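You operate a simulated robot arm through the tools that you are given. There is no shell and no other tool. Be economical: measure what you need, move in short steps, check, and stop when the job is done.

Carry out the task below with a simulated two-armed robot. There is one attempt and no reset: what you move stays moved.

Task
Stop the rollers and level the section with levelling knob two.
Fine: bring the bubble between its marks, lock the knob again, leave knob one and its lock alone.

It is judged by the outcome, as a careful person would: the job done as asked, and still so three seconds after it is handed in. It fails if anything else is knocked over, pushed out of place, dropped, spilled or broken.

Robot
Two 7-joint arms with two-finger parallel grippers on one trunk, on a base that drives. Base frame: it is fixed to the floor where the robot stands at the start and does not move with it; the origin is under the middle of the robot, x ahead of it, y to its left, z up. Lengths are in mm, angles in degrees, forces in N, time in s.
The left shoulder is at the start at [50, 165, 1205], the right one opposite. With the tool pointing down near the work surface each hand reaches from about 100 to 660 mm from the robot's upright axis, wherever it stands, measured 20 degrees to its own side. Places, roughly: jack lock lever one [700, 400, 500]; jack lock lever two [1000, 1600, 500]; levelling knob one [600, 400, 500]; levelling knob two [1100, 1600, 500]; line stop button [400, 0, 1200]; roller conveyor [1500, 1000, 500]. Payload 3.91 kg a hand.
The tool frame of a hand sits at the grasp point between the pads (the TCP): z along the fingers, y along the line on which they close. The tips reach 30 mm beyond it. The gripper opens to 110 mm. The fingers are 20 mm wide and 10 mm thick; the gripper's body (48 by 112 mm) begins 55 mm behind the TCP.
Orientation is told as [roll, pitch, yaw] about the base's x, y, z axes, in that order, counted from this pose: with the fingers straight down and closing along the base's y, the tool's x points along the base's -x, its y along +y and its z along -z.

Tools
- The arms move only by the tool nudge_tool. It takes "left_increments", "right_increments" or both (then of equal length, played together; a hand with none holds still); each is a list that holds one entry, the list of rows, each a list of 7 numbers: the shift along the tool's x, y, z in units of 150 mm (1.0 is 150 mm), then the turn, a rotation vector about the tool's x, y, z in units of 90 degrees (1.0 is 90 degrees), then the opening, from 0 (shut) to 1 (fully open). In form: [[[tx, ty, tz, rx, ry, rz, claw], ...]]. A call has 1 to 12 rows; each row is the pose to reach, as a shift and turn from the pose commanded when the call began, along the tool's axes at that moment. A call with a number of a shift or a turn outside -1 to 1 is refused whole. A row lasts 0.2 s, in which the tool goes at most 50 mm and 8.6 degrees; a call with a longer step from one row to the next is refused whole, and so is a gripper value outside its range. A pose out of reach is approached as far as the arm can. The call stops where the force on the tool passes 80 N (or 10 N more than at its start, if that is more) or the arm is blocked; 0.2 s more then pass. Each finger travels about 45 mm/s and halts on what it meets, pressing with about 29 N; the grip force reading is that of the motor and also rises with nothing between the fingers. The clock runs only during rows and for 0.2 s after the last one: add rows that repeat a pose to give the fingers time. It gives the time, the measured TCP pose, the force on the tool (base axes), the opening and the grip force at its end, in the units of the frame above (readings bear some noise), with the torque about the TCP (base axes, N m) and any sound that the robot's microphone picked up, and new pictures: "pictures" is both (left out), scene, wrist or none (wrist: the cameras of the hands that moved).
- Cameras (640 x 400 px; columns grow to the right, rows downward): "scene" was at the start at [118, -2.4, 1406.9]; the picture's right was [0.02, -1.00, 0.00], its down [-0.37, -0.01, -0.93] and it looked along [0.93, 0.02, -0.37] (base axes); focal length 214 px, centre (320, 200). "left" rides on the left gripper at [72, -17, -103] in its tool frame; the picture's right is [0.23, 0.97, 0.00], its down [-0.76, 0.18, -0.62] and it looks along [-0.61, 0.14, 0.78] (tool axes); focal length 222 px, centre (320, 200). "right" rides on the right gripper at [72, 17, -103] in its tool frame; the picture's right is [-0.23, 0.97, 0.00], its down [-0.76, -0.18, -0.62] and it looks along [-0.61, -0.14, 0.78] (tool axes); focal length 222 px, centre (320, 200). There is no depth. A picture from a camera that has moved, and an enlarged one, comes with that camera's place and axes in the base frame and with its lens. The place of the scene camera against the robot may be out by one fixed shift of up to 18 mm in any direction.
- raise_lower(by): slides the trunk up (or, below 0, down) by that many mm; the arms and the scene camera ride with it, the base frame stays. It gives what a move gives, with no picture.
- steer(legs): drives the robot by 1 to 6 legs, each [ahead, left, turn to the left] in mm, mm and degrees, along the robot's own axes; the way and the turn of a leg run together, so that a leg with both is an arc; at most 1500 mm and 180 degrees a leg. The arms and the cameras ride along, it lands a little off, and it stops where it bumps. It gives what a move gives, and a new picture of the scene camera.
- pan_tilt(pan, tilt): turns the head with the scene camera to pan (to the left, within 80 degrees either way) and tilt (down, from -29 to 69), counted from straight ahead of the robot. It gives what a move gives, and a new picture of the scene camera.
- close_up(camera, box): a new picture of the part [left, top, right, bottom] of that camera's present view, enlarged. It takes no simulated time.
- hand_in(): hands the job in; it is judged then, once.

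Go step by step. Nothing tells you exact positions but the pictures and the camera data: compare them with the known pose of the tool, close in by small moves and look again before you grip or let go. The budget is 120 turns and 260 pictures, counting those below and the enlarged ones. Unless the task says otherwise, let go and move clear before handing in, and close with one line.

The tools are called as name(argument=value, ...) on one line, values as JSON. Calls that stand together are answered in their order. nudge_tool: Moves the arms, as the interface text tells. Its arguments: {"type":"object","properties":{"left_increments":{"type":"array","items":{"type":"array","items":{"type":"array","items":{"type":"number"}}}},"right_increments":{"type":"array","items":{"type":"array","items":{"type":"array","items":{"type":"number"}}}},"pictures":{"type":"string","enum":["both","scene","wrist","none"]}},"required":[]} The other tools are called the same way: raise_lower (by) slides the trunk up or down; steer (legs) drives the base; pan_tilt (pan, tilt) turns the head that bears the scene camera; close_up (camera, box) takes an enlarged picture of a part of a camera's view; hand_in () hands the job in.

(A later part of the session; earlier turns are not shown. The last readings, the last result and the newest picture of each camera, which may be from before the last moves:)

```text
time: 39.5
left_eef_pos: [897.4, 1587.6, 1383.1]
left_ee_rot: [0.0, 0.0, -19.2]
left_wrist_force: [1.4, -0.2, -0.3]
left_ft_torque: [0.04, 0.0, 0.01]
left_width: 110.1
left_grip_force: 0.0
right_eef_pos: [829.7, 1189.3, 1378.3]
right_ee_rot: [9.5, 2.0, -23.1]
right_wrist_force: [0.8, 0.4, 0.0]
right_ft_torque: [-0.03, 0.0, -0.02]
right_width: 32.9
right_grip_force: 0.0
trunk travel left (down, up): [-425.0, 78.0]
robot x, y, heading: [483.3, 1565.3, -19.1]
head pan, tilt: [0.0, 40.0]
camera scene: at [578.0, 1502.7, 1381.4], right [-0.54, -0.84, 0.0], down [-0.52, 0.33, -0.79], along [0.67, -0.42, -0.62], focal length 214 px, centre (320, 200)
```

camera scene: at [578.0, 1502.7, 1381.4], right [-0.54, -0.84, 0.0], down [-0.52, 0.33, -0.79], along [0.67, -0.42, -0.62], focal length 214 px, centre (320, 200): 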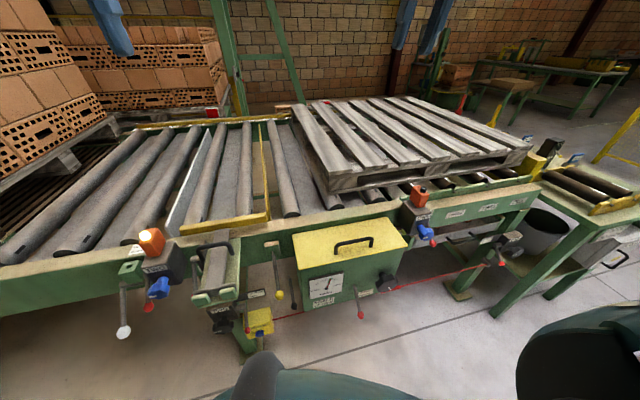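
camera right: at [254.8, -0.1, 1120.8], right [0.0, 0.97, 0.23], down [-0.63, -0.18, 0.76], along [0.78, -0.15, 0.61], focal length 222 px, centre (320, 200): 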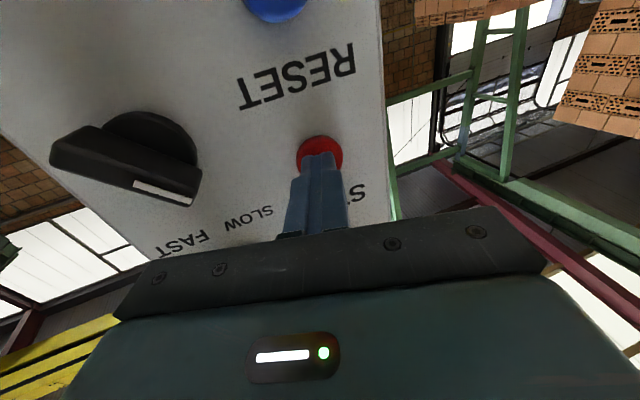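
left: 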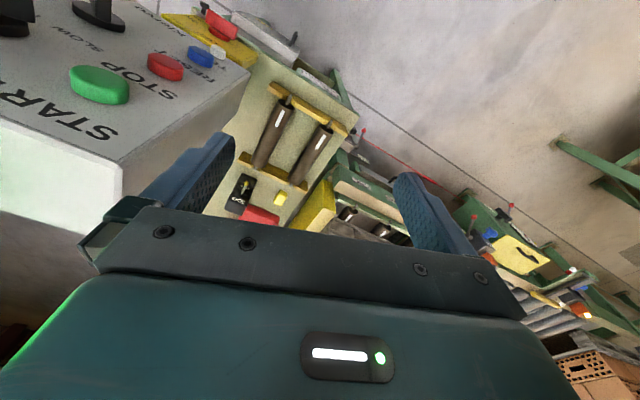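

I rotate the left hand to point forward (along the robot's heading), then lower the trunk.

nudge_tool(left_increments=[[[0, 0, 0, 0, -0.09, 0, 0.9], [0, 0, 0, 0, -0.18, 0, 0.8], [0, 0, 0, 0, -0.27, 0, 0.7], [0, 0, 0, 0, -0.36, 0, 0.6], [0, 0, 0, 0, -0.45, 0, 0.5], [0, 0, 0, 0, -0.54, 0, 0.5], [0, 0, 0, 0, -0.63, 0, 0.5], [0, 0, 0, 0, -0.72, 0, 0.5], [0, 0, 0, 0, -0.81, 0, 0.5], [0, 0, 0, 0, -0.9, 0, 0.5], [0, 0, 0, 0, -0.95, 0, 0.5], [0, 0, 0, 0, -1.0, 0, 0.5]]], pictures="scene")

raise_lower(by=-200)

pan_tilt(pan=10, tilt=40)

```text
time: 42.1
left_eef_pos: [897.0, 1588.3, 1383.3]
left_ee_rot: [-172.5, -89.9, 153.3]
left_wrist_force: [1.3, -0.1, -0.2]
left_ft_torque: [0.0, 0.01, 0.0]
left_width: 55.0
left_grip_force: 0.1
right_eef_pos: [829.8, 1190.6, 1375.8]
right_ee_rot: [9.5, 2.0, -23.1]
right_wrist_force: [-1.1, 0.5, -0.4]
right_ft_torque: [0.02, -0.01, 0.02]
right_width: 33.3
right_grip_force: 0.1
trunk travel left (down, up): [-425.0, 78.0]
robot x, y, heading: [484.9, 1564.1, -19.6]
head pan, tilt: [0.0, 40.0]
camera scene: at [578.5, 1503.2, 1381.5], right [-0.53, -0.85, 0.0], down [-0.52, 0.33, -0.79], along [0.67, -0.42, -0.61], focal length 214 px, centre (320, 200)
```

scene: 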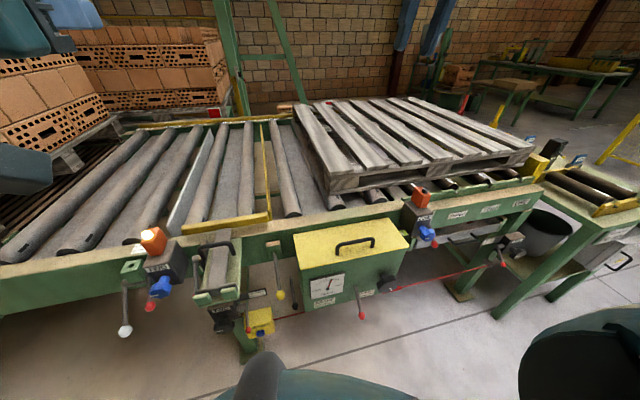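

```text
time: 44.3
left_eef_pos: [895.5, 1589.0, 1182.8]
left_ee_rot: [-165.5, -90.0, 146.2]
left_wrist_force: [-0.4, 0.0, 0.3]
left_ft_torque: [-0.01, 0.01, -0.02]
left_width: 54.9
left_grip_force: 0.1
right_eef_pos: [829.6, 1189.6, 1176.8]
right_ee_rot: [9.5, 2.1, -23.2]
right_wrist_force: [-0.3, -0.3, 0.9]
right_ft_torque: [0.03, 0.01, 0.01]
right_width: 33.4
right_grip_force: 0.1
trunk travel left (down, up): [-225.0, 278.0]
robot x, y, heading: [479.3, 1564.5, -19.5]
head pan, tilt: [0.0, 40.0]
```

```text
time: 45.0
left_eef_pos: [896.1, 1587.8, 1184.0]
left_ee_rot: [-143.5, -90.0, 124.3]
left_wrist_force: [0.1, -0.5, 0.5]
left_ft_torque: [0.0, 0.0, 0.01]
left_width: 55.0
left_grip_force: 0.0
right_eef_pos: [828.4, 1190.4, 1175.4]
right_ee_rot: [9.5, 2.0, -23.2]
right_wrist_force: [0.1, 1.0, -0.1]
right_ft_torque: [0.04, 0.03, -0.01]
right_width: 33.0
right_grip_force: 0.0
trunk travel left (down, up): [-225.0, 278.0]
robot x, y, heading: [479.3, 1564.0, -19.5]
head pan, tilt: [10.0, 40.0]
camera scene: at [578.7, 1503.4, 1181.8], right [-0.53, -0.85, 0.0], down [-0.52, 0.32, -0.79], along [0.67, -0.42, -0.61], focal length 214 px, centre (320, 200)
```

scene: 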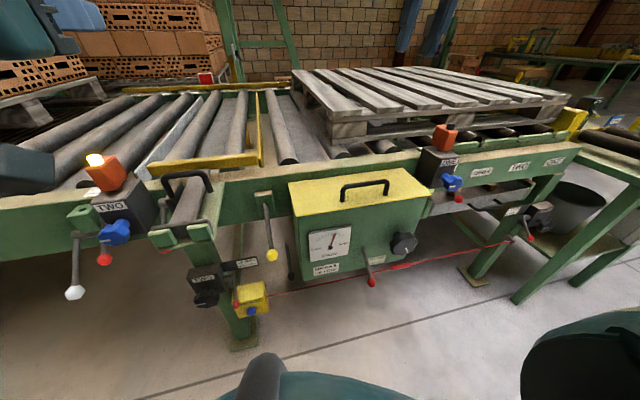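

raise_lower(by=-220)

nudge_tool(left_increments=[[[0.1, 0, -0.1, 0, 0, 0, 0.5], [0.4, 0, -0.1, 0, 0, 0, 0.5], [0.7, 0, -0.1, 0, 0, 0, 0.5], [1.0, 0, -0.1, 0, 0, 0, 0.5], [1.0, 0, -0.1, 0, 0, 0, 0.5]]], pictures="both")

```text
time: 47.3
left_eef_pos: [891.0, 1526.4, 957.2]
left_ee_rot: [61.4, -87.2, -82.3]
left_wrist_force: [-1.1, 1.1, 0.0]
left_ft_torque: [0.0, 0.04, 0.03]
left_width: 55.0
left_grip_force: 0.1
right_eef_pos: [822.4, 1136.9, 937.1]
right_ee_rot: [11.4, 3.4, -23.7]
right_wrist_force: [-0.8, -0.3, -1.2]
right_ft_torque: [-0.04, -0.01, 0.01]
right_width: 33.0
right_grip_force: 0.1
trunk travel left (down, up): [-5.0, 498.0]
robot x, y, heading: [473.3, 1538.7, -19.8]
head pan, tilt: [10.0, 40.0]
```

```text
time: 48.0
left_eef_pos: [886.5, 1516.8, 930.8]
left_ee_rot: [169.4, -86.9, 169.3]
left_wrist_force: [-1.3, -1.3, 1.6]
left_ft_torque: [0.03, 0.09, 0.1]
left_width: 53.7
left_grip_force: 0.1
left hand out of reach, approached as far as the arm can: row 1, 2, 3
right_eef_pos: [815.5, 1149.4, 949.6]
right_ee_rot: [10.3, 2.3, -23.8]
right_wrist_force: [-0.7, 1.1, 1.0]
right_ft_torque: [-0.03, -0.03, 0.0]
right_width: 33.3
right_grip_force: 0.1
trunk travel left (down, up): [-5.0, 498.0]
robot x, y, heading: [475.8, 1530.3, -20.2]
head pan, tilt: [10.0, 40.0]
stopped in row 3 (left hand): the force on the tool passed its limit at 127 N (the readings are from after the stop); the commanded pose is now the measured one
camera scene: at [579.2, 1490.2, 956.9], right [-0.26, -0.97, -0.01], down [-0.61, 0.17, -0.77], along [0.75, -0.19, -0.64], focal length 214 px, centre (320, 200)
camera left: at [788.0, 1539.0, 852.9], right [0.36, 0.91, -0.22], down [-0.56, 0.4, 0.73], along [0.75, -0.14, 0.65], focal length 222 px, centre (320, 200)
```

scene: 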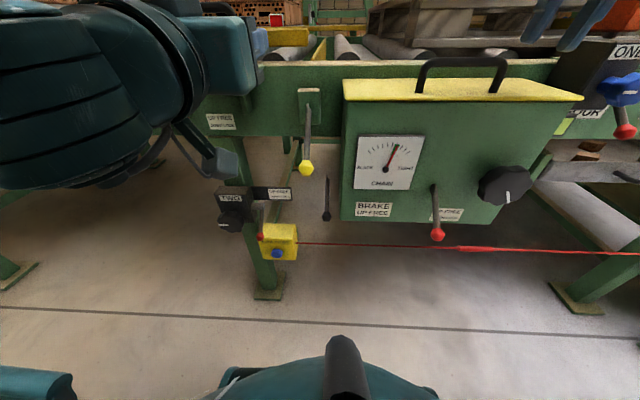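
left: 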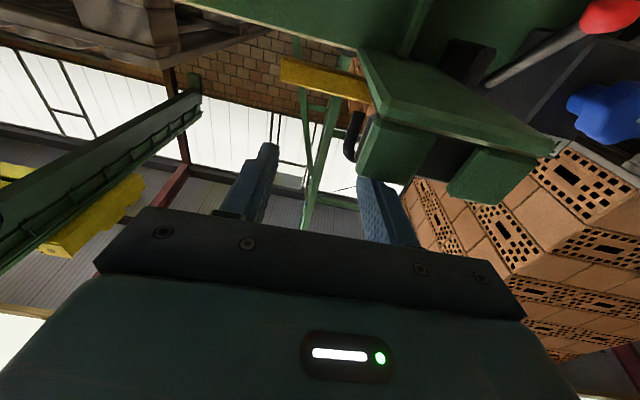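

Something was in contact as the trunk came down (the base shifted). I raise the trunk again and look left to see what the arm met.

raise_lower(by=120)

pan_tilt(pan=60, tilt=30)

```text
time: 49.5
left_eef_pos: [884.7, 1528.6, 1061.2]
left_ee_rot: [174.1, -86.4, 165.4]
left_wrist_force: [-0.3, -0.1, -0.3]
left_ft_torque: [0.01, 0.01, 0.01]
left_width: 55.2
left_grip_force: 0.1
right_eef_pos: [815.1, 1156.8, 1076.7]
right_ee_rot: [10.4, 2.1, -23.5]
right_wrist_force: [0.3, 0.3, -0.3]
right_ft_torque: [-0.01, 0.02, -0.02]
right_width: 32.8
right_grip_force: 0.1
trunk travel left (down, up): [-125.0, 378.0]
robot x, y, heading: [469.5, 1543.7, -19.5]
head pan, tilt: [10.0, 40.0]
```

```text
time: 50.7
left_eef_pos: [884.0, 1525.3, 1057.8]
left_ee_rot: [173.7, -86.5, 165.6]
left_wrist_force: [-0.7, 0.4, -0.4]
left_ft_torque: [-0.02, 0.0, 0.0]
left_width: 54.9
left_grip_force: 0.0
right_eef_pos: [813.5, 1153.2, 1073.4]
right_ee_rot: [10.3, 2.0, -23.6]
right_wrist_force: [-0.1, 0.6, -0.9]
right_ft_torque: [-0.01, 0.01, 0.01]
right_width: 33.1
right_grip_force: 0.0
trunk travel left (down, up): [-125.0, 378.0]
robot x, y, heading: [472.7, 1536.7, -19.7]
head pan, tilt: [60.0, 30.0]
camera scene: at [560.5, 1574.6, 1094.9], right [0.65, -0.76, 0.0], down [-0.38, -0.31, -0.87], along [0.66, 0.56, -0.49], focal length 214 px, centre (320, 200)
```

scene: 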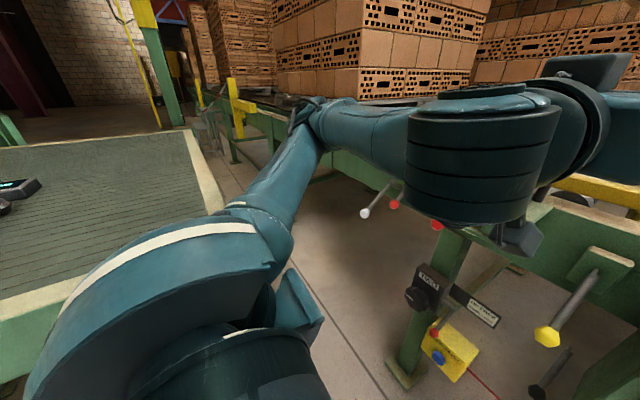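

The left elbow was spread out over the conveyor rail. I raise, back away, and check that nothing was displaced.

raise_lower(by=200)

steer(legs=[[-350, 0, 0]])

pan_tilt(pan=20, tilt=35)

close_up(camera="scene", box=[160, 80, 480, 280])

```text
time: 52.9
left_eef_pos: [887.8, 1533.4, 1254.2]
left_ee_rot: [-175.2, -86.6, 154.7]
left_wrist_force: [0.1, 0.0, -0.1]
left_ft_torque: [-0.02, -0.01, -0.03]
left_width: 55.0
left_grip_force: 0.1
right_eef_pos: [818.0, 1162.2, 1274.5]
right_ee_rot: [9.6, 2.3, -23.6]
right_wrist_force: [-1.3, 0.4, 0.3]
right_ft_torque: [-0.01, 0.02, -0.04]
right_width: 33.0
right_grip_force: 0.1
trunk travel left (down, up): [-325.0, 178.0]
robot x, y, heading: [473.5, 1541.7, -19.7]
head pan, tilt: [60.0, 30.0]
```

```text
time: 55.2
left_eef_pos: [556.9, 1652.0, 1255.3]
left_ee_rot: [-175.2, -86.5, 154.6]
left_wrist_force: [0.7, 0.8, 0.4]
left_ft_torque: [-0.03, -0.02, -0.03]
left_width: 55.1
left_grip_force: 0.0
right_eef_pos: [485.3, 1280.3, 1275.7]
right_ee_rot: [9.7, 2.2, -23.7]
right_wrist_force: [0.2, -0.3, -0.8]
right_ft_torque: [-0.01, 0.0, -0.01]
right_width: 33.0
right_grip_force: 0.0
trunk travel left (down, up): [-325.0, 178.0]
robot x, y, heading: [140.1, 1659.8, -19.6]
head pan, tilt: [60.0, 30.0]
camera scene: at [234.4, 1701.9, 1293.8], right [0.64, -0.76, 0.0], down [-0.38, -0.32, -0.87], along [0.66, 0.56, -0.5], focal length 214 px, centre (320, 200)
```

scene: 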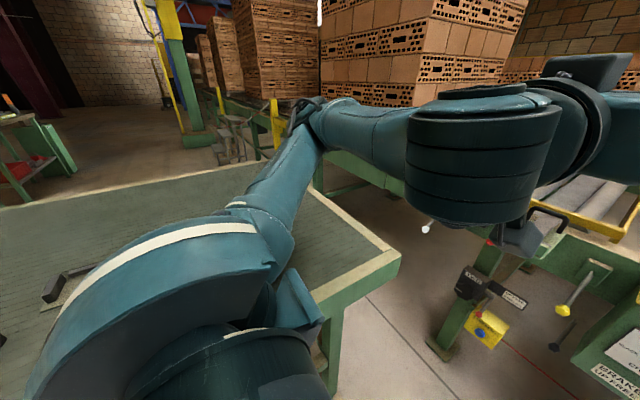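

```text
time: 56.2
left_eef_pos: [556.3, 1651.4, 1254.8]
left_ee_rot: [-175.0, -86.6, 154.4]
left_wrist_force: [-0.7, -0.2, 0.0]
left_ft_torque: [0.01, -0.01, 0.03]
left_width: 54.9
left_grip_force: 0.1
right_eef_pos: [486.2, 1280.0, 1275.2]
right_ee_rot: [9.6, 2.2, -23.7]
right_wrist_force: [0.0, -0.9, 0.2]
right_ft_torque: [0.03, 0.01, 0.02]
right_width: 33.0
right_grip_force: 0.2
trunk travel left (down, up): [-325.0, 178.0]
robot x, y, heading: [139.8, 1659.4, -19.8]
head pan, tilt: [20.0, 35.0]
camera scene: at [253.7, 1643.7, 1286.0], right [0.0, -1.0, 0.0], down [-0.57, 0.0, -0.82], along [0.82, 0.0, -0.57], focal length 214 px, centre (320, 200)
```

scene: 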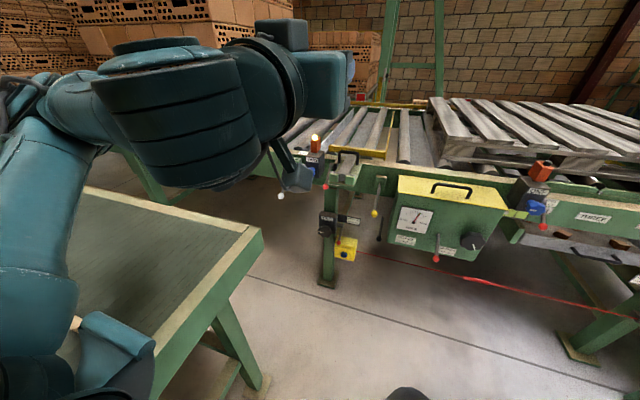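

```text
2.00 times, centred on (320, 180) of scene
camera zoom: at [253.7, 1643.7, 1286.0], right [0.0, -1.0, 0.0], down [-0.57, 0.0, -0.82], along [0.82, 0.0, -0.57], focal length 429 px, centre (320, 240)
```

zoom: 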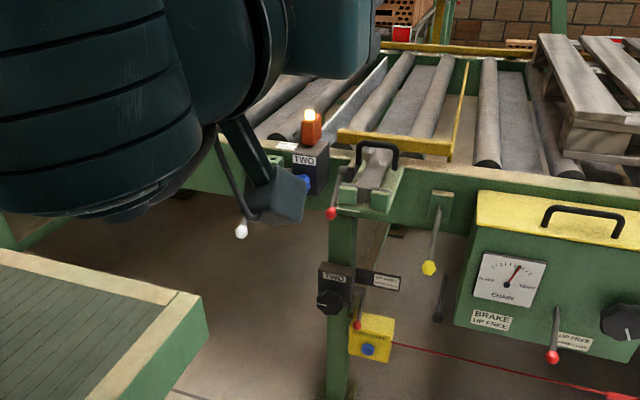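

Everything looks in place (light, levers, tray). The arm was just too folded. I unrotate the left hand here, shift the robot right to clear the bench, and will re-approach with the arm extended and low.

steer(legs=[[0, -110, 0]])

nudge_tool(left_increments=[[[0, 0, 0, 0, 0.09, 0, 0.5], [0, 0, 0, 0, 0.18, 0, 0.5], [0, 0, 0, 0, 0.27, 0, 0.5], [0, 0, 0, 0, 0.36, 0, 0.5], [0, 0, 0, 0, 0.45, 0, 0.5], [0, 0, 0, 0, 0.54, 0, 0.5], [0, 0, 0, 0, 0.63, 0, 0.5], [0, 0, 0, 0, 0.72, 0, 0.5], [0, 0, 0, 0, 0.81, 0, 0.5], [0, 0, 0, 0, 0.9, 0, 0.5], [0, 0, 0, 0, 0.95, 0, 0.5], [0, 0, 0, 0, 1.0, 0, 0.5]]], pictures="scene")

```text
time: 57.9
left_eef_pos: [521.2, 1548.0, 1255.3]
left_ee_rot: [-175.4, -86.6, 154.8]
left_wrist_force: [-0.4, -0.1, 1.0]
left_ft_torque: [0.01, 0.01, 0.01]
left_width: 55.0
left_grip_force: 0.0
right_eef_pos: [447.7, 1176.2, 1274.2]
right_ee_rot: [9.6, 2.3, -23.7]
right_wrist_force: [-0.7, -0.2, 0.4]
right_ft_torque: [0.01, 0.01, -0.01]
right_width: 33.0
right_grip_force: 0.0
trunk travel left (down, up): [-325.0, 178.0]
robot x, y, heading: [107.5, 1554.9, -19.7]
head pan, tilt: [20.0, 35.0]
camera scene: at [216.2, 1539.7, 1286.0], right [0.0, -1.0, 0.0], down [-0.57, 0.0, -0.82], along [0.82, 0.0, -0.57], focal length 214 px, centre (320, 200)
```

scene: 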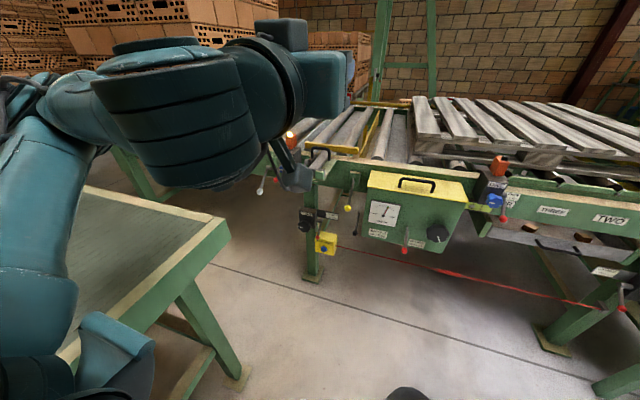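

```text
time: 60.5
left_eef_pos: [518.5, 1546.0, 1254.5]
left_ee_rot: [-0.2, -3.3, -20.6]
left_wrist_force: [-0.4, 0.0, -0.2]
left_ft_torque: [-0.01, 0.01, 0.01]
left_width: 55.4
left_grip_force: 0.1
right_eef_pos: [448.7, 1176.5, 1274.4]
right_ee_rot: [9.6, 2.2, -23.7]
right_wrist_force: [-0.1, -0.1, -0.4]
right_ft_torque: [-0.03, -0.04, -0.03]
right_width: 33.2
right_grip_force: 0.0
trunk travel left (down, up): [-325.0, 178.0]
robot x, y, heading: [105.1, 1549.9, -20.0]
head pan, tilt: [20.0, 35.0]
camera scene: at [216.3, 1539.9, 1285.9], right [0.0, -1.0, 0.0], down [-0.57, 0.0, -0.82], along [0.82, 0.0, -0.57], focal length 214 px, centre (320, 200)
```

scene: 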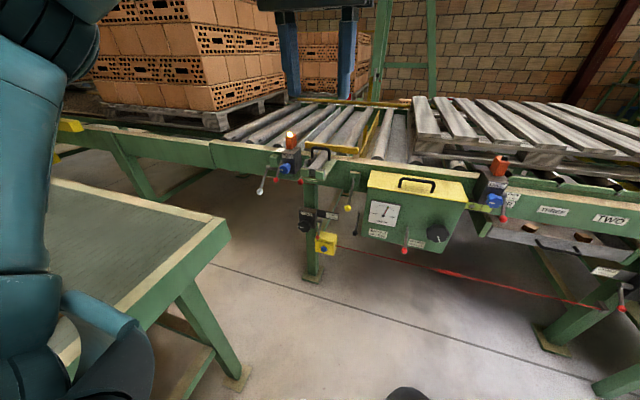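

The view from here shows the vial; I take a baseline reading and lower and extend the left hand relative to the shoulder.

close_up(camera="scene", box=[450, 180, 530, 240])

nudge_tool(left_increments=[[[-0.15, 0, 0.25, 0, 0, 0, 0.5], [-0.3, 0, 0.5, 0, 0, 0, 0.5], [-0.45, 0, 0.75, 0, 0, 0, 0.5], [-0.6, 0, 1.0, 0, 0, 0, 0.5]]], pictures="none")

nudge_tool(left_increments=[[[-0.1, 0, 0.25, 0, 0, 0, 0.5], [-0.2, 0, 0.5, 0, 0, 0, 0.5], [-0.3, 0, 0.75, 0, 0, 0, 0.5], [-0.4, 0, 1.0, 0, 0, 0, 0.5]]], pictures="scene")

```text
6.67 times, centred on (490, 210) of scene
camera zoom: at [216.3, 1539.9, 1285.9], right [0.0, -1.0, 0.0], down [-0.57, 0.0, -0.82], along [0.82, 0.0, -0.57], focal length 1430 px, centre (-813, 133)
```

zoom: 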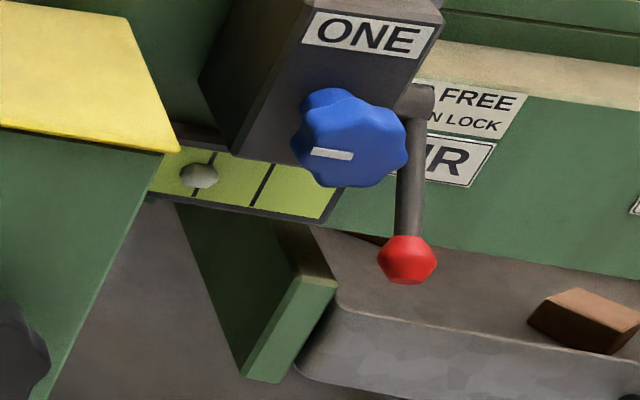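

```text
time: 61.5
left_eef_pos: [611.6, 1512.2, 1109.7]
left_ee_rot: [-0.3, -3.3, -20.8]
left_wrist_force: [0.1, -0.5, 0.0]
left_ft_torque: [0.02, 0.0, 0.01]
left_width: 55.0
left_grip_force: 0.1
right_eef_pos: [448.3, 1176.4, 1274.3]
right_ee_rot: [9.7, 2.2, -23.7]
right_wrist_force: [-0.2, -0.8, -0.4]
right_ft_torque: [-0.02, 0.01, 0.01]
right_width: 33.2
right_grip_force: 0.1
trunk travel left (down, up): [-325.0, 178.0]
robot x, y, heading: [105.9, 1556.6, -19.8]
head pan, tilt: [20.0, 35.0]
```

```text
time: 62.5
left_eef_pos: [677.8, 1487.0, 962.4]
left_ee_rot: [-0.2, -3.4, -20.6]
left_wrist_force: [0.5, -0.3, -0.1]
left_ft_torque: [-0.01, -0.01, -0.02]
left_width: 54.9
left_grip_force: 0.1
right_eef_pos: [448.7, 1176.3, 1275.4]
right_ee_rot: [9.6, 2.2, -23.7]
right_wrist_force: [0.8, 0.1, -0.2]
right_ft_torque: [-0.03, -0.03, -0.03]
right_width: 33.0
right_grip_force: 0.1
trunk travel left (down, up): [-325.0, 178.0]
robot x, y, heading: [102.6, 1552.5, -19.8]
head pan, tilt: [20.0, 35.0]
camera scene: at [216.7, 1539.9, 1285.9], right [0.0, -1.0, 0.0], down [-0.57, 0.0, -0.82], along [0.82, 0.0, -0.57], focal length 214 px, centre (320, 200)
```

scene: 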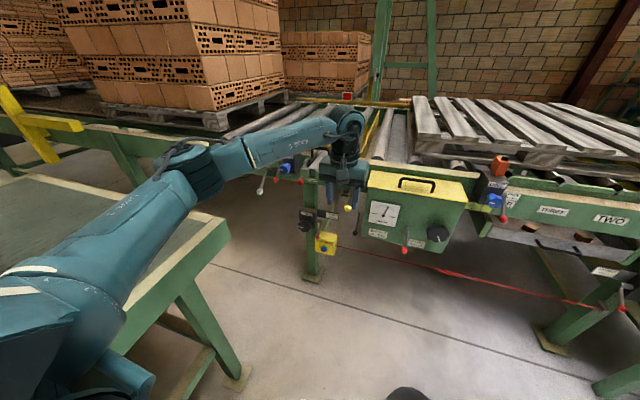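

Bubble sits left of the left mark, so the knob-two end is high. The arm is now nicely extended; I rotate the left hand to point forward.

nudge_tool(left_increments=[[[0, 0, 0.08, 0, -0.09, 0, 0.5], [0, 0, 0.16, 0, -0.18, 0, 0.5], [0, 0, 0.24, 0, -0.27, 0, 0.5], [0, 0, 0.32, 0, -0.36, 0, 0.5], [0, 0, 0.4, 0, -0.45, 0, 0.5], [0, 0, 0.4, 0, -0.54, 0, 0.5], [0, 0, 0.4, 0, -0.63, 0, 0.5], [0, 0, 0.4, 0, -0.72, 0, 0.5], [0, 0, 0.4, 0, -0.81, 0, 0.5], [0, 0, 0.4, 0, -0.9, 0, 0.5], [0, 0, 0.4, 0, -0.96, 0, 0.5], [0, 0, 0.4, 0, -0.963, 0, 0.5]]], pictures="both")

```text
time: 65.1
left_eef_pos: [632.1, 1408.5, 957.8]
left_ee_rot: [-59.5, -89.5, 39.3]
left_wrist_force: [0.2, -0.3, -0.2]
left_ft_torque: [0.03, 0.03, -0.02]
left_width: 54.8
left_grip_force: 0.0
left hand out of reach, approached as far as the arm can: row 8, 9, 10, 11, 12
right_eef_pos: [449.8, 1176.9, 1275.7]
right_ee_rot: [9.6, 2.2, -23.8]
right_wrist_force: [-0.1, 0.2, 0.4]
right_ft_torque: [0.01, 0.03, 0.01]
right_width: 32.9
right_grip_force: 0.0
trunk travel left (down, up): [-325.0, 178.0]
robot x, y, heading: [106.2, 1555.8, -20.1]
head pan, tilt: [20.0, 35.0]
camera scene: at [216.8, 1541.1, 1285.9], right [0.0, -1.0, 0.0], down [-0.57, 0.0, -0.82], along [0.82, 0.0, -0.57], focal length 214 px, centre (320, 200)
camera left: at [528.7, 1428.9, 885.0], right [0.33, 0.91, -0.23], down [-0.52, 0.39, 0.76], along [0.79, -0.13, 0.6], focal length 222 px, centre (320, 200)
```

scene: 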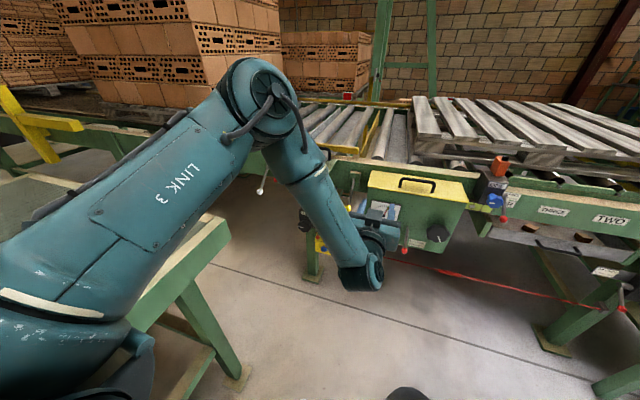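
left: 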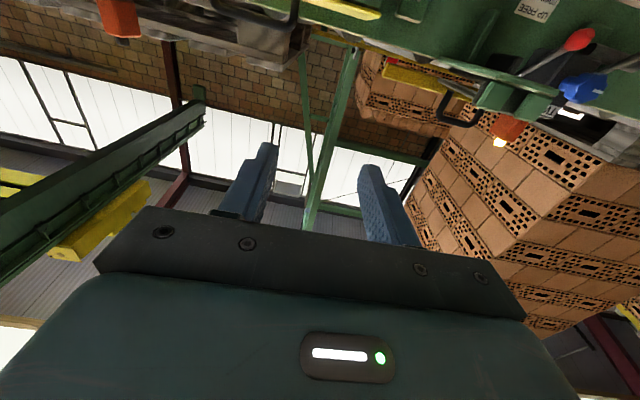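

The hand points forward with the elbow high. I extend it forward to see whether the posture eases.

nudge_tool(left_increments=[[[0, 0, 0.25, 0, 0, 0, 0.5], [0, 0, 0.5, 0, 0, 0, 0.5], [0, 0, 0.75, 0, 0, 0, 0.5], [0, 0, 0.75, 0, 0, 0, 0.5]]], pictures="scene")

```text
time: 66.1
left_eef_pos: [727.3, 1351.0, 970.9]
left_ee_rot: [-33.0, -89.4, 13.0]
left_wrist_force: [-0.3, -0.2, 0.0]
left_ft_torque: [0.04, 0.01, 0.0]
left_width: 55.1
left_grip_force: 0.1
left hand out of reach, approached as far as the arm can: row 1, 2, 3, 4
right_eef_pos: [448.8, 1175.8, 1274.0]
right_ee_rot: [9.7, 2.3, -23.8]
right_wrist_force: [0.8, 0.4, 0.4]
right_ft_torque: [0.04, -0.02, 0.0]
right_width: 32.8
right_grip_force: 0.1
trunk travel left (down, up): [-325.0, 178.0]
robot x, y, heading: [106.6, 1553.8, -19.8]
head pan, tilt: [20.0, 35.0]
camera scene: at [216.1, 1540.1, 1286.0], right [0.0, -1.0, 0.0], down [-0.57, 0.0, -0.82], along [0.82, 0.0, -0.57], focal length 214 px, centre (320, 200)
```

scene: 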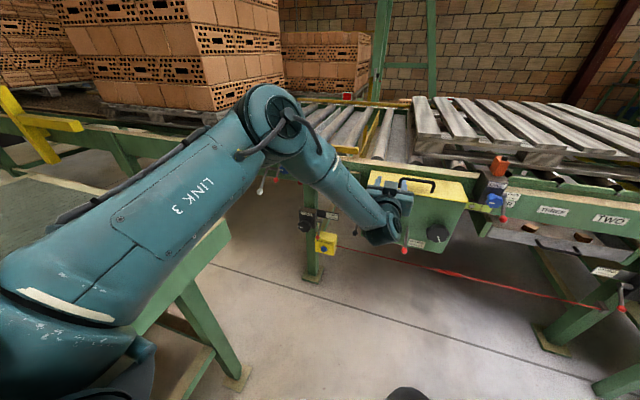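

Pointing forward this low from an elbow-up posture hits joint limits. I'll go back to tool-down, drive away from the bench, and redo it high-then-descend so the elbow drops (as the right arm did).

nudge_tool(left_increments=[[[0, 0, -0.25, 0, 0, 0, 0.5], [0, 0, -0.5, 0, 0, 0, 0.5], [0, 0, -0.75, 0, 0, 0, 0.5], [0, 0, -0.75, 0, 0.09, 0, 0.5], [0, 0, -0.75, 0, 0.18, 0, 0.5], [0, 0, -0.75, 0, 0.27, 0, 0.5], [0, 0, -0.75, 0, 0.36, 0, 0.5], [0, 0, -0.75, 0, 0.45, 0, 0.5], [0, 0, -0.75, 0, 0.54, 0, 0.5], [0, 0, -0.75, 0, 0.63, 0, 0.5], [0, 0, -0.75, 0, 0.72, 0, 0.5], [0, 0, -0.75, 0, 0.81, 0, 0.5]]], pictures="none")

nudge_tool(left_increments=[[[0, 0, 0, 0, 0.09, 0, 0.5], [0, 0, 0, 0, 0.16, 0, 0.5], [0.1, 0, -0.2, 0, 0.16, 0, 0.5], [0.2, 0, -0.45, 0, 0.16, 0, 0.5], [0.3, 0, -0.7, 0, 0.16, 0, 0.5], [0.4, 0, -1, 0, 0.16, 0, 0.5]]], pictures="none")

steer(legs=[[0, -350, 0]])

```text
time: 68.7
left_eef_pos: [623.5, 1392.3, 969.6]
left_ee_rot: [-0.2, -16.9, -20.6]
left_wrist_force: [0.2, 0.2, 0.0]
left_ft_torque: [-0.01, 0.02, 0.0]
left_width: 55.3
left_grip_force: 0.1
right_eef_pos: [448.7, 1175.6, 1273.4]
right_ee_rot: [9.8, 2.2, -23.8]
right_wrist_force: [-0.5, -0.4, 0.3]
right_ft_torque: [-0.02, -0.02, 0.03]
right_width: 33.1
right_grip_force: 0.0
trunk travel left (down, up): [-325.0, 178.0]
robot x, y, heading: [103.8, 1557.3, -19.8]
head pan, tilt: [20.0, 35.0]
```

```text
time: 70.1
left_eef_pos: [527.4, 1429.1, 1097.3]
left_ee_rot: [-0.3, -2.8, -20.6]
left_wrist_force: [-0.5, -0.6, -0.6]
left_ft_torque: [0.0, 0.01, 0.0]
left_width: 55.2
left_grip_force: 0.0
right_eef_pos: [448.0, 1177.7, 1275.3]
right_ee_rot: [9.7, 2.2, -23.8]
right_wrist_force: [0.3, -0.1, -0.2]
right_ft_torque: [-0.02, 0.0, -0.04]
right_width: 32.9
right_grip_force: 0.1
trunk travel left (down, up): [-325.0, 178.0]
robot x, y, heading: [104.6, 1553.4, -19.8]
head pan, tilt: [20.0, 35.0]
```

```text
time: 73.7
left_eef_pos: [409.7, 1099.5, 1096.7]
left_ee_rot: [-0.3, -2.7, -20.6]
left_wrist_force: [0.0, -0.3, -0.1]
left_ft_torque: [0.04, -0.01, -0.02]
left_width: 54.9
left_grip_force: 0.0
right_eef_pos: [330.9, 848.1, 1275.2]
right_ee_rot: [9.7, 2.2, -23.6]
right_wrist_force: [0.2, 1.0, 0.4]
right_ft_torque: [0.02, 0.0, -0.01]
right_width: 33.0
right_grip_force: 0.0
trunk travel left (down, up): [-325.0, 178.0]
robot x, y, heading: [-15.4, 1224.6, -19.7]
head pan, tilt: [20.0, 35.0]
camera scene: at [97.8, 1212.2, 1286.0], right [0.0, -1.0, 0.0], down [-0.57, 0.0, -0.82], along [0.82, 0.0, -0.57], focal length 214 px, centre (320, 200)
```

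scene: 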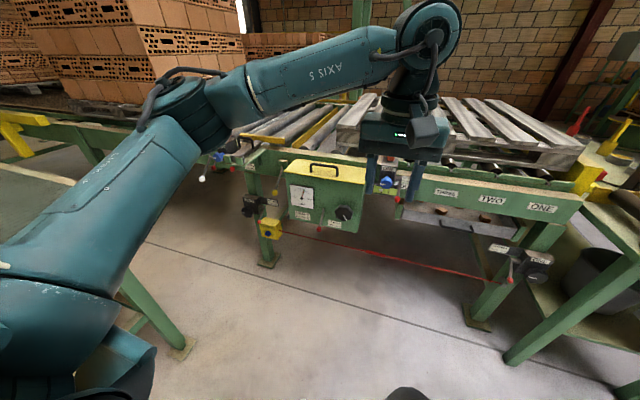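

nudge_tool(left_increments=[[[0.15, 0.2, -0.2, 0, 0, 0, 0.5], [0.3, 0.4, -0.4, 0, 0, 0, 0.5], [0.4, 0.6, -0.6, 0, 0, 0, 0.5], [0.5, 0.8, -0.8, 0, 0, 0, 0.5], [0.6, 0.9, -1.0, 0, 0, 0, 0.5], [0.6, 0.9, -1.0, 0, 0, 0, 0.5]]], pictures="none")

nudge_tool(left_increments=[[[0, 0, 0, 0, -0.09, 0, 0.5], [0, 0, 0, 0, -0.18, 0, 0.5], [0, 0, 0, 0, -0.27, 0, 0.5], [0, 0, 0, 0, -0.36, 0, 0.5], [0, 0, 0, 0, -0.45, 0, 0.5], [0, 0, 0, 0, -0.54, 0, 0.5], [0, 0, 0, 0, -0.63, 0, 0.5], [0, 0, 0, 0, -0.72, 0, 0.5], [0, 0, 0, 0, -0.81, 0, 0.5], [0, 0, 0, 0, -0.9, 0, 0.5], [0, 0, 0, 0, -0.97, 0, 0.5], [0, 0, 0, 0, -0.97, 0, 0.5]]], pictures="scene")

```text
time: 75.1
left_eef_pos: [367.2, 1260.7, 1241.3]
left_ee_rot: [-0.2, -2.7, -20.7]
left_wrist_force: [0.0, 0.4, -0.5]
left_ft_torque: [0.01, 0.0, 0.04]
left_width: 55.2
left_grip_force: 0.1
right_eef_pos: [331.2, 847.7, 1275.9]
right_ee_rot: [9.6, 2.2, -23.7]
right_wrist_force: [1.0, -0.3, 0.7]
right_ft_torque: [0.03, 0.01, -0.01]
right_width: 32.9
right_grip_force: 0.0
trunk travel left (down, up): [-325.0, 178.0]
robot x, y, heading: [-14.0, 1230.5, -19.7]
head pan, tilt: [20.0, 35.0]
```

```text
time: 77.7
left_eef_pos: [383.2, 1237.2, 1273.4]
left_ee_rot: [-114.3, -89.7, 93.6]
left_wrist_force: [-1.0, 0.0, 0.3]
left_ft_torque: [0.02, 0.01, 0.02]
left_width: 55.0
left_grip_force: 0.1
left hand out of reach, approached as far as the arm can: row 9, 10, 11, 12
right_eef_pos: [329.4, 849.1, 1274.4]
right_ee_rot: [9.6, 2.3, -23.8]
right_wrist_force: [-0.4, 0.4, 0.3]
right_ft_torque: [-0.03, 0.0, -0.02]
right_width: 32.9
right_grip_force: 0.2
trunk travel left (down, up): [-325.0, 178.0]
robot x, y, heading: [-15.4, 1224.0, -19.5]
head pan, tilt: [20.0, 35.0]
camera scene: at [97.8, 1212.4, 1286.0], right [0.0, -1.0, 0.0], down [-0.57, 0.0, -0.82], along [0.82, 0.0, -0.57], focal length 214 px, centre (320, 200)
```

scene: 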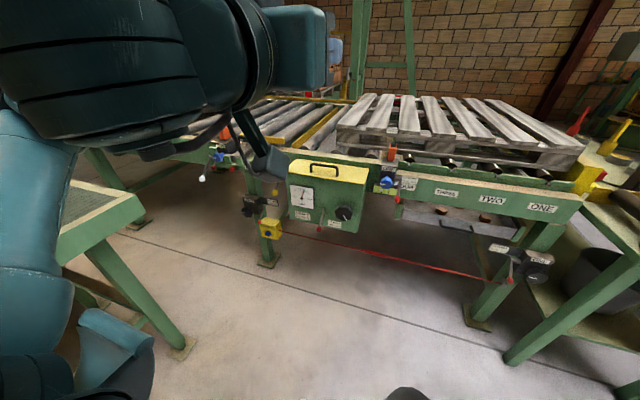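

nudge_tool(left_increments=[[[0.25, 0, 0.05, 0, 0, 0, 0.5], [0.5, 0, 0.1, 0, 0, 0, 0.5], [0.75, 0, 0.15, 0, 0, 0, 0.5], [1.0, 0, 0.2, 0, 0, 0, 0.5], [1.0, 0, 0.2, 0, 0, 0, 0.5]]], pictures="none")

nudge_tool(left_increments=[[[0.25, 0, 0.05, 0, 0, 0, 0.5], [0.5, 0, 0.1, 0, 0, 0, 0.5], [0.75, 0, 0.15, 0, 0, 0, 0.5], [1.0, 0, 0.2, 0, 0, 0, 0.5], [1.0, 0, 0.2, 0, 0, 0, 0.5]]], pictures="scene")

```text
time: 78.9
left_eef_pos: [442.6, 1191.5, 1128.0]
left_ee_rot: [-105.5, -89.6, 84.9]
left_wrist_force: [-0.5, -0.6, 0.1]
left_ft_torque: [-0.02, -0.01, -0.01]
left_width: 55.0
left_grip_force: 0.1
left hand out of reach, approached as far as the arm can: row 1, 2, 3, 4, 5
right_eef_pos: [331.3, 849.8, 1274.9]
right_ee_rot: [9.6, 2.1, -23.7]
right_wrist_force: [0.1, 0.6, 0.3]
right_ft_torque: [0.0, 0.0, 0.01]
right_width: 32.9
right_grip_force: 0.1
trunk travel left (down, up): [-325.0, 178.0]
robot x, y, heading: [-12.5, 1226.9, -19.9]
head pan, tilt: [20.0, 35.0]
```

```text
time: 80.1
left_eef_pos: [450.6, 1155.3, 995.0]
left_ee_rot: [-94.3, -89.7, 73.8]
left_wrist_force: [0.2, -0.1, -0.6]
left_ft_torque: [0.0, -0.01, -0.01]
left_width: 54.9
left_grip_force: 0.0
left hand out of reach, approached as far as the arm can: row 3, 4, 5
right_eef_pos: [330.5, 848.6, 1275.9]
right_ee_rot: [9.6, 2.2, -23.7]
right_wrist_force: [-0.3, 0.3, -0.1]
right_ft_torque: [0.0, 0.0, -0.01]
right_width: 33.0
right_grip_force: 0.1
trunk travel left (down, up): [-325.0, 178.0]
robot x, y, heading: [-11.4, 1223.9, -20.0]
head pan, tilt: [20.0, 35.0]
camera scene: at [97.8, 1212.5, 1286.0], right [0.0, -1.0, 0.0], down [-0.57, 0.0, -0.82], along [0.82, 0.0, -0.57], focal length 214 px, centre (320, 200)
```

scene: 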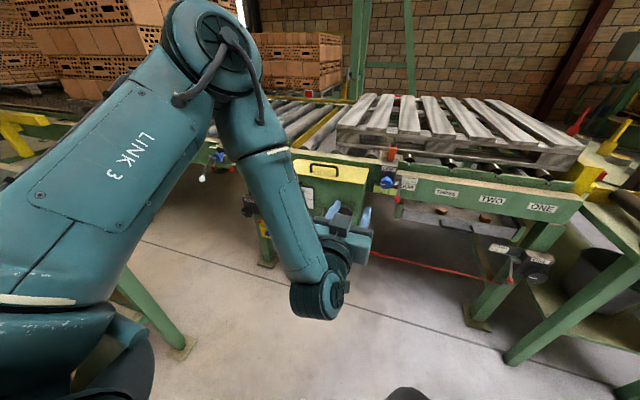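

The hand's upward bend is limited. A hand pitched ~45° down-forward will do just as well (pads close sideways on the knob), so I pitch it down 45°.

nudge_tool(left_increments=[[[0, 0, 0, 0, 0.09, 0, 0.6], [0, 0, 0, 0, 0.18, 0, 0.7], [0, 0, 0, 0, 0.27, 0, 0.7], [0, 0, 0, 0, 0.36, 0, 0.7], [0, 0, 0, 0, 0.45, 0, 0.7], [0, 0, 0, 0, 0.5, 0, 0.7], [0, 0, 0, 0, 0.5, 0, 0.7]]], pictures="both")

```text
time: 81.7
left_eef_pos: [449.3, 1154.6, 993.8]
left_ee_rot: [-0.5, -45.0, -20.3]
left_wrist_force: [0.2, 0.3, 0.8]
left_ft_torque: [0.0, -0.01, 0.04]
left_width: 77.2
left_grip_force: 0.0
right_eef_pos: [330.8, 848.6, 1274.4]
right_ee_rot: [9.6, 2.2, -23.6]
right_wrist_force: [0.3, -0.1, 0.2]
right_ft_torque: [0.01, 0.03, 0.0]
right_width: 32.9
right_grip_force: 0.1
trunk travel left (down, up): [-325.0, 178.0]
robot x, y, heading: [-12.5, 1227.4, -19.9]
head pan, tilt: [20.0, 35.0]
camera scene: at [97.9, 1212.3, 1286.0], right [0.0, -1.0, 0.0], down [-0.57, 0.0, -0.82], along [0.82, 0.0, -0.57], focal length 214 px, centre (320, 200)
camera left: at [326.9, 1183.5, 1015.4], right [0.19, 0.97, -0.17], down [0.16, 0.14, 0.98], along [0.97, -0.21, -0.12], focal length 222 px, centre (320, 200)
```

scene: 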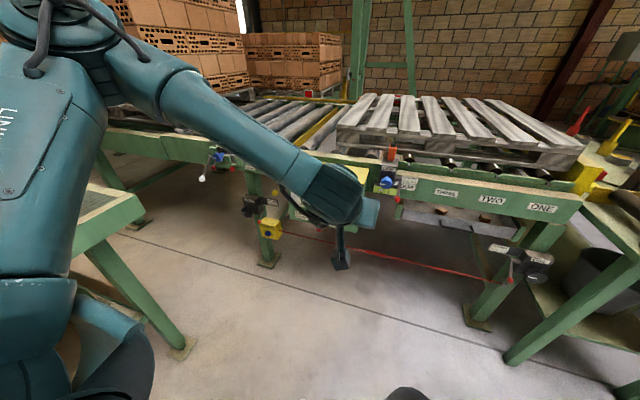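
left: 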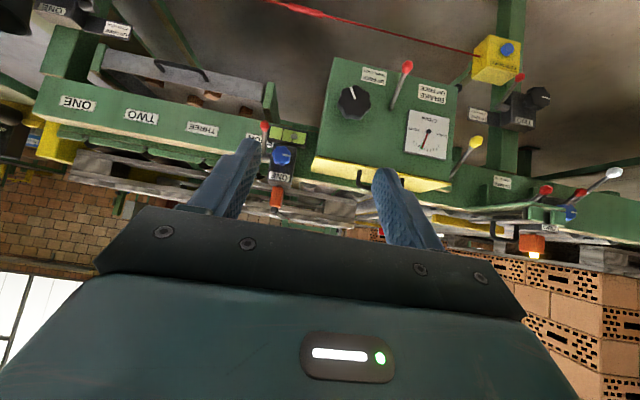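

That pose is fully reachable. I lower and extend the hand, then lower the trunk.

nudge_tool(left_increments=[[[0.05, 0.1, 0.2, 0, 0, 0, 0.7], [0.1, 0.2, 0.42, 0, 0, 0, 0.7], [0.15, 0.3, 0.64, 0, 0, 0, 0.7], [0.19, 0.4, 0.85, 0, 0, 0, 0.7]]], pictures="none")

nudge_tool(left_increments=[[[0.05, 0, 0.2, 0, 0, 0, 0.7], [0.1, 0, 0.42, 0, 0, 0, 0.7], [0.15, 0, 0.64, 0, 0, 0, 0.7], [0.19, 0, 0.85, 0, 0, 0, 0.7], [0.19, 0, 0.85, 0, 0, 0, 0.7]]], pictures="none")

raise_lower(by=-190)

pan_tilt(pan=20, tilt=25)

```text
time: 82.7
left_eef_pos: [535.4, 1182.9, 883.9]
left_ee_rot: [-0.4, -45.1, -20.3]
left_wrist_force: [0.3, -0.3, 0.3]
left_ft_torque: [-0.02, 0.01, 0.01]
left_width: 77.0
left_grip_force: 0.2
right_eef_pos: [330.1, 849.7, 1275.1]
right_ee_rot: [9.7, 2.2, -23.7]
right_wrist_force: [-0.1, -0.5, -0.7]
right_ft_torque: [0.03, -0.01, 0.01]
right_width: 33.0
right_grip_force: 0.1
trunk travel left (down, up): [-325.0, 178.0]
robot x, y, heading: [-10.3, 1227.4, -19.8]
head pan, tilt: [20.0, 35.0]
```

```text
time: 83.9
left_eef_pos: [603.5, 1160.0, 773.6]
left_ee_rot: [-0.3, -45.1, -20.3]
left_wrist_force: [0.4, 0.2, 0.8]
left_ft_torque: [0.01, 0.02, -0.02]
left_width: 77.1
left_grip_force: 0.0
right_eef_pos: [331.0, 849.2, 1274.6]
right_ee_rot: [9.5, 2.2, -23.7]
right_wrist_force: [-0.1, 1.0, -0.4]
right_ft_torque: [0.0, 0.01, -0.05]
right_width: 33.0
right_grip_force: 0.1
trunk travel left (down, up): [-325.0, 178.0]
robot x, y, heading: [-9.7, 1228.6, -19.9]
head pan, tilt: [20.0, 35.0]
```

```text
time: 86.0
left_eef_pos: [602.8, 1160.1, 583.6]
left_ee_rot: [-0.4, -45.1, -20.2]
left_wrist_force: [-0.2, -0.5, -0.7]
left_ft_torque: [-0.01, 0.0, -0.01]
left_width: 77.0
left_grip_force: 0.1
right_eef_pos: [330.2, 848.5, 1085.0]
right_ee_rot: [9.5, 2.2, -23.7]
right_wrist_force: [0.5, 0.3, -0.4]
right_ft_torque: [0.0, -0.01, 0.0]
right_width: 33.2
right_grip_force: 0.1
trunk travel left (down, up): [-135.0, 368.0]
robot x, y, heading: [-13.8, 1225.9, -19.8]
head pan, tilt: [20.0, 35.0]
```

```text
time: 86.7
left_eef_pos: [602.0, 1159.6, 582.6]
left_ee_rot: [-0.4, -45.1, -20.3]
left_wrist_force: [-0.3, -0.1, 0.2]
left_ft_torque: [-0.01, 0.01, 0.02]
left_width: 77.1
left_grip_force: 0.1
right_eef_pos: [331.3, 848.9, 1085.3]
right_ee_rot: [9.7, 2.1, -23.7]
right_wrist_force: [-0.4, 0.7, 0.1]
right_ft_torque: [0.0, -0.01, -0.02]
right_width: 33.0
right_grip_force: 0.1
trunk travel left (down, up): [-135.0, 368.0]
robot x, y, heading: [-12.2, 1228.4, -19.6]
head pan, tilt: [20.0, 25.0]
camera scene: at [102.0, 1212.3, 1111.7], right [0.0, -1.0, 0.0], down [-0.42, 0.0, -0.91], along [0.91, 0.0, -0.42], focal length 214 px, centre (320, 200)
```

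scene: 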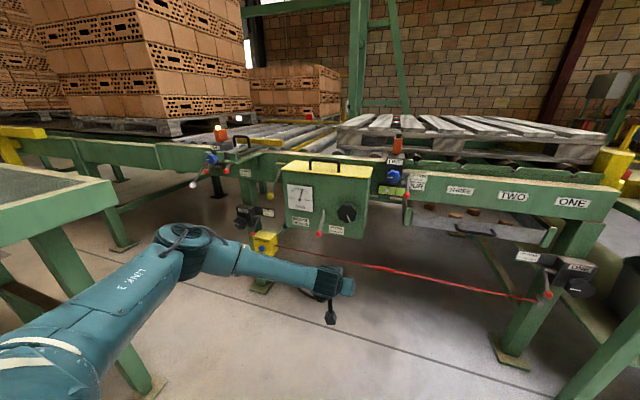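

Good posture. Now I drive left toward the knob, keeping clear of the bench and the conveyor, then check.

steer(legs=[[0, 380, 0]])

close_up(camera="left", box=[0, 0, 640, 399])

```text
time: 90.2
left_eef_pos: [713.7, 1476.4, 581.4]
left_ee_rot: [-0.8, -44.7, -21.1]
left_wrist_force: [0.1, 0.4, -0.8]
left_ft_torque: [-0.03, -0.03, 0.02]
left_width: 77.2
left_grip_force: 0.0
right_eef_pos: [446.4, 1175.4, 1084.8]
right_ee_rot: [9.7, 2.1, -23.9]
right_wrist_force: [-0.3, -0.6, -0.3]
right_ft_torque: [-0.01, -0.01, -0.01]
right_width: 32.9
right_grip_force: 0.2
trunk travel left (down, up): [-135.0, 368.0]
robot x, y, heading: [104.1, 1553.1, -20.0]
head pan, tilt: [20.0, 25.0]
stopped in leg 1: the robot was blocked; the commanded pose is now the measured one
camera scene: at [219.0, 1538.9, 1111.9], right [0.0, -1.0, 0.0], down [-0.42, 0.0, -0.91], along [0.91, 0.0, -0.42], focal length 214 px, centre (320, 200)
```

scene: 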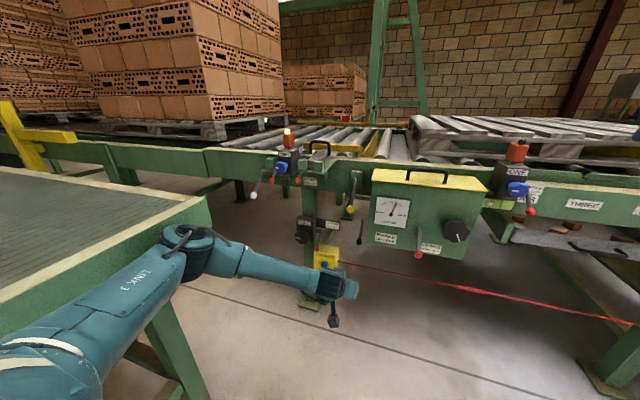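

```text
1.00 times, centred on (320, 200) of left (not enlarged: the box is as wide or as high as the picture)
camera zoom: at [591.8, 1507.5, 602.8], right [0.21, 0.96, -0.17], down [0.16, 0.14, 0.98], along [0.96, -0.23, -0.13], focal length 222 px, centre (320, 200)
```

zoom: 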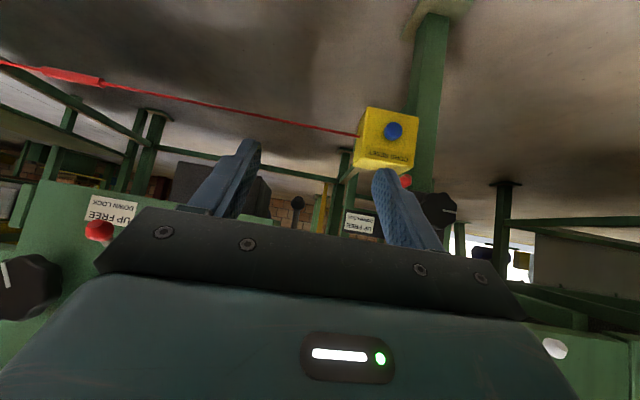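

The left elbow touched the bench edge, so I back off to the right at once. Then I'll straighten the arm forward-left instead, keeping the elbow in.

steer(legs=[[0, -90, 0]])

nudge_tool(left_increments=[[[-0.05, 0.2, 0.05, 0, 0, 0, 0.7], [-0.1, 0.4, 0.1, 0, 0, 0, 0.7], [-0.15, 0.6, 0.15, 0, 0, 0, 0.7], [-0.2, 0.8, 0.2, 0, 0, 0, 0.7], [-0.25, 1.0, 0.25, 0, 0, 0, 0.7], [-0.25, 1.0, 0.25, 0, 0, 0, 0.7]]], pictures="both")

```text
time: 91.6
left_eef_pos: [685.2, 1394.6, 579.7]
left_ee_rot: [-0.9, -44.7, -20.9]
left_wrist_force: [0.1, -0.3, -0.1]
left_ft_torque: [-0.06, -0.02, 0.01]
left_width: 77.1
left_grip_force: 0.1
right_eef_pos: [416.9, 1091.4, 1085.0]
right_ee_rot: [9.7, 2.2, -23.9]
right_wrist_force: [0.2, -0.2, -0.5]
right_ft_torque: [0.01, -0.02, -0.02]
right_width: 33.1
right_grip_force: 0.0
trunk travel left (down, up): [-135.0, 368.0]
robot x, y, heading: [74.9, 1469.6, -20.0]
head pan, tilt: [20.0, 25.0]
camera scene: at [189.5, 1456.3, 1111.7], right [0.0, -1.0, 0.0], down [-0.42, 0.0, -0.91], along [0.91, 0.0, -0.42], focal length 214 px, centre (320, 200)
```

scene: 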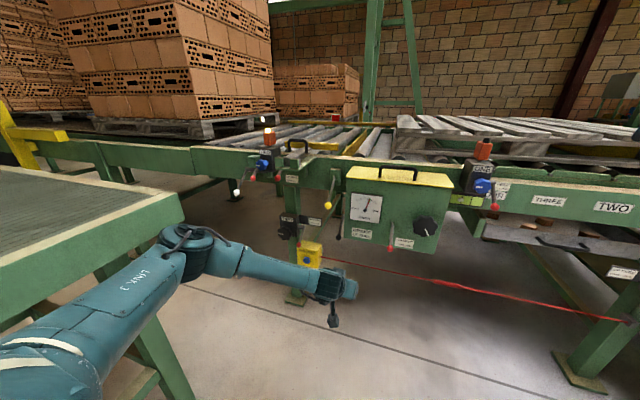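

```text
time: 93.0
left_eef_pos: [786.6, 1515.1, 578.8]
left_ee_rot: [-1.0, -44.8, -21.0]
left_wrist_force: [-1.0, 0.5, 0.4]
left_ft_torque: [-0.03, -0.05, -0.02]
left_width: 77.0
left_grip_force: 0.0
right_eef_pos: [417.6, 1092.2, 1084.7]
right_ee_rot: [9.6, 2.2, -24.0]
right_wrist_force: [0.2, 0.1, -0.2]
right_ft_torque: [-0.02, -0.02, 0.01]
right_width: 33.0
right_grip_force: 0.1
trunk travel left (down, up): [-135.0, 368.0]
robot x, y, heading: [72.6, 1471.3, -20.2]
head pan, tilt: [20.0, 25.0]
camera scene: at [189.5, 1456.4, 1111.7], right [0.0, -1.0, 0.0], down [-0.42, 0.0, -0.91], along [0.91, 0.0, -0.42], focal length 214 px, centre (320, 200)
camera left: at [665.8, 1545.0, 600.4], right [0.21, 0.96, -0.17], down [0.16, 0.14, 0.98], along [0.96, -0.23, -0.13], focal length 222 px, centre (320, 200)
```

scene: 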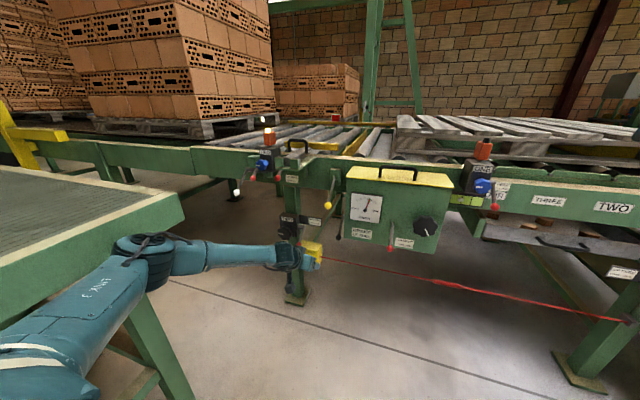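
left: 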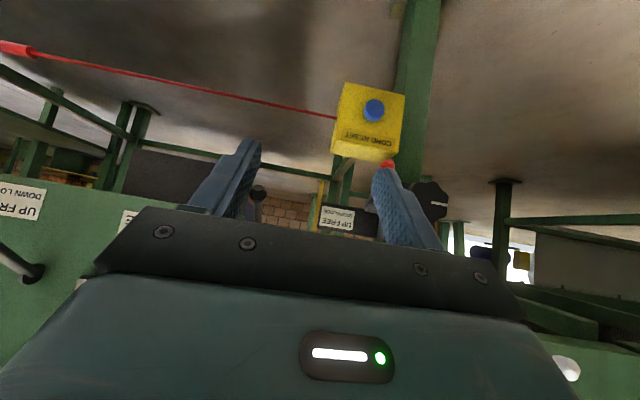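

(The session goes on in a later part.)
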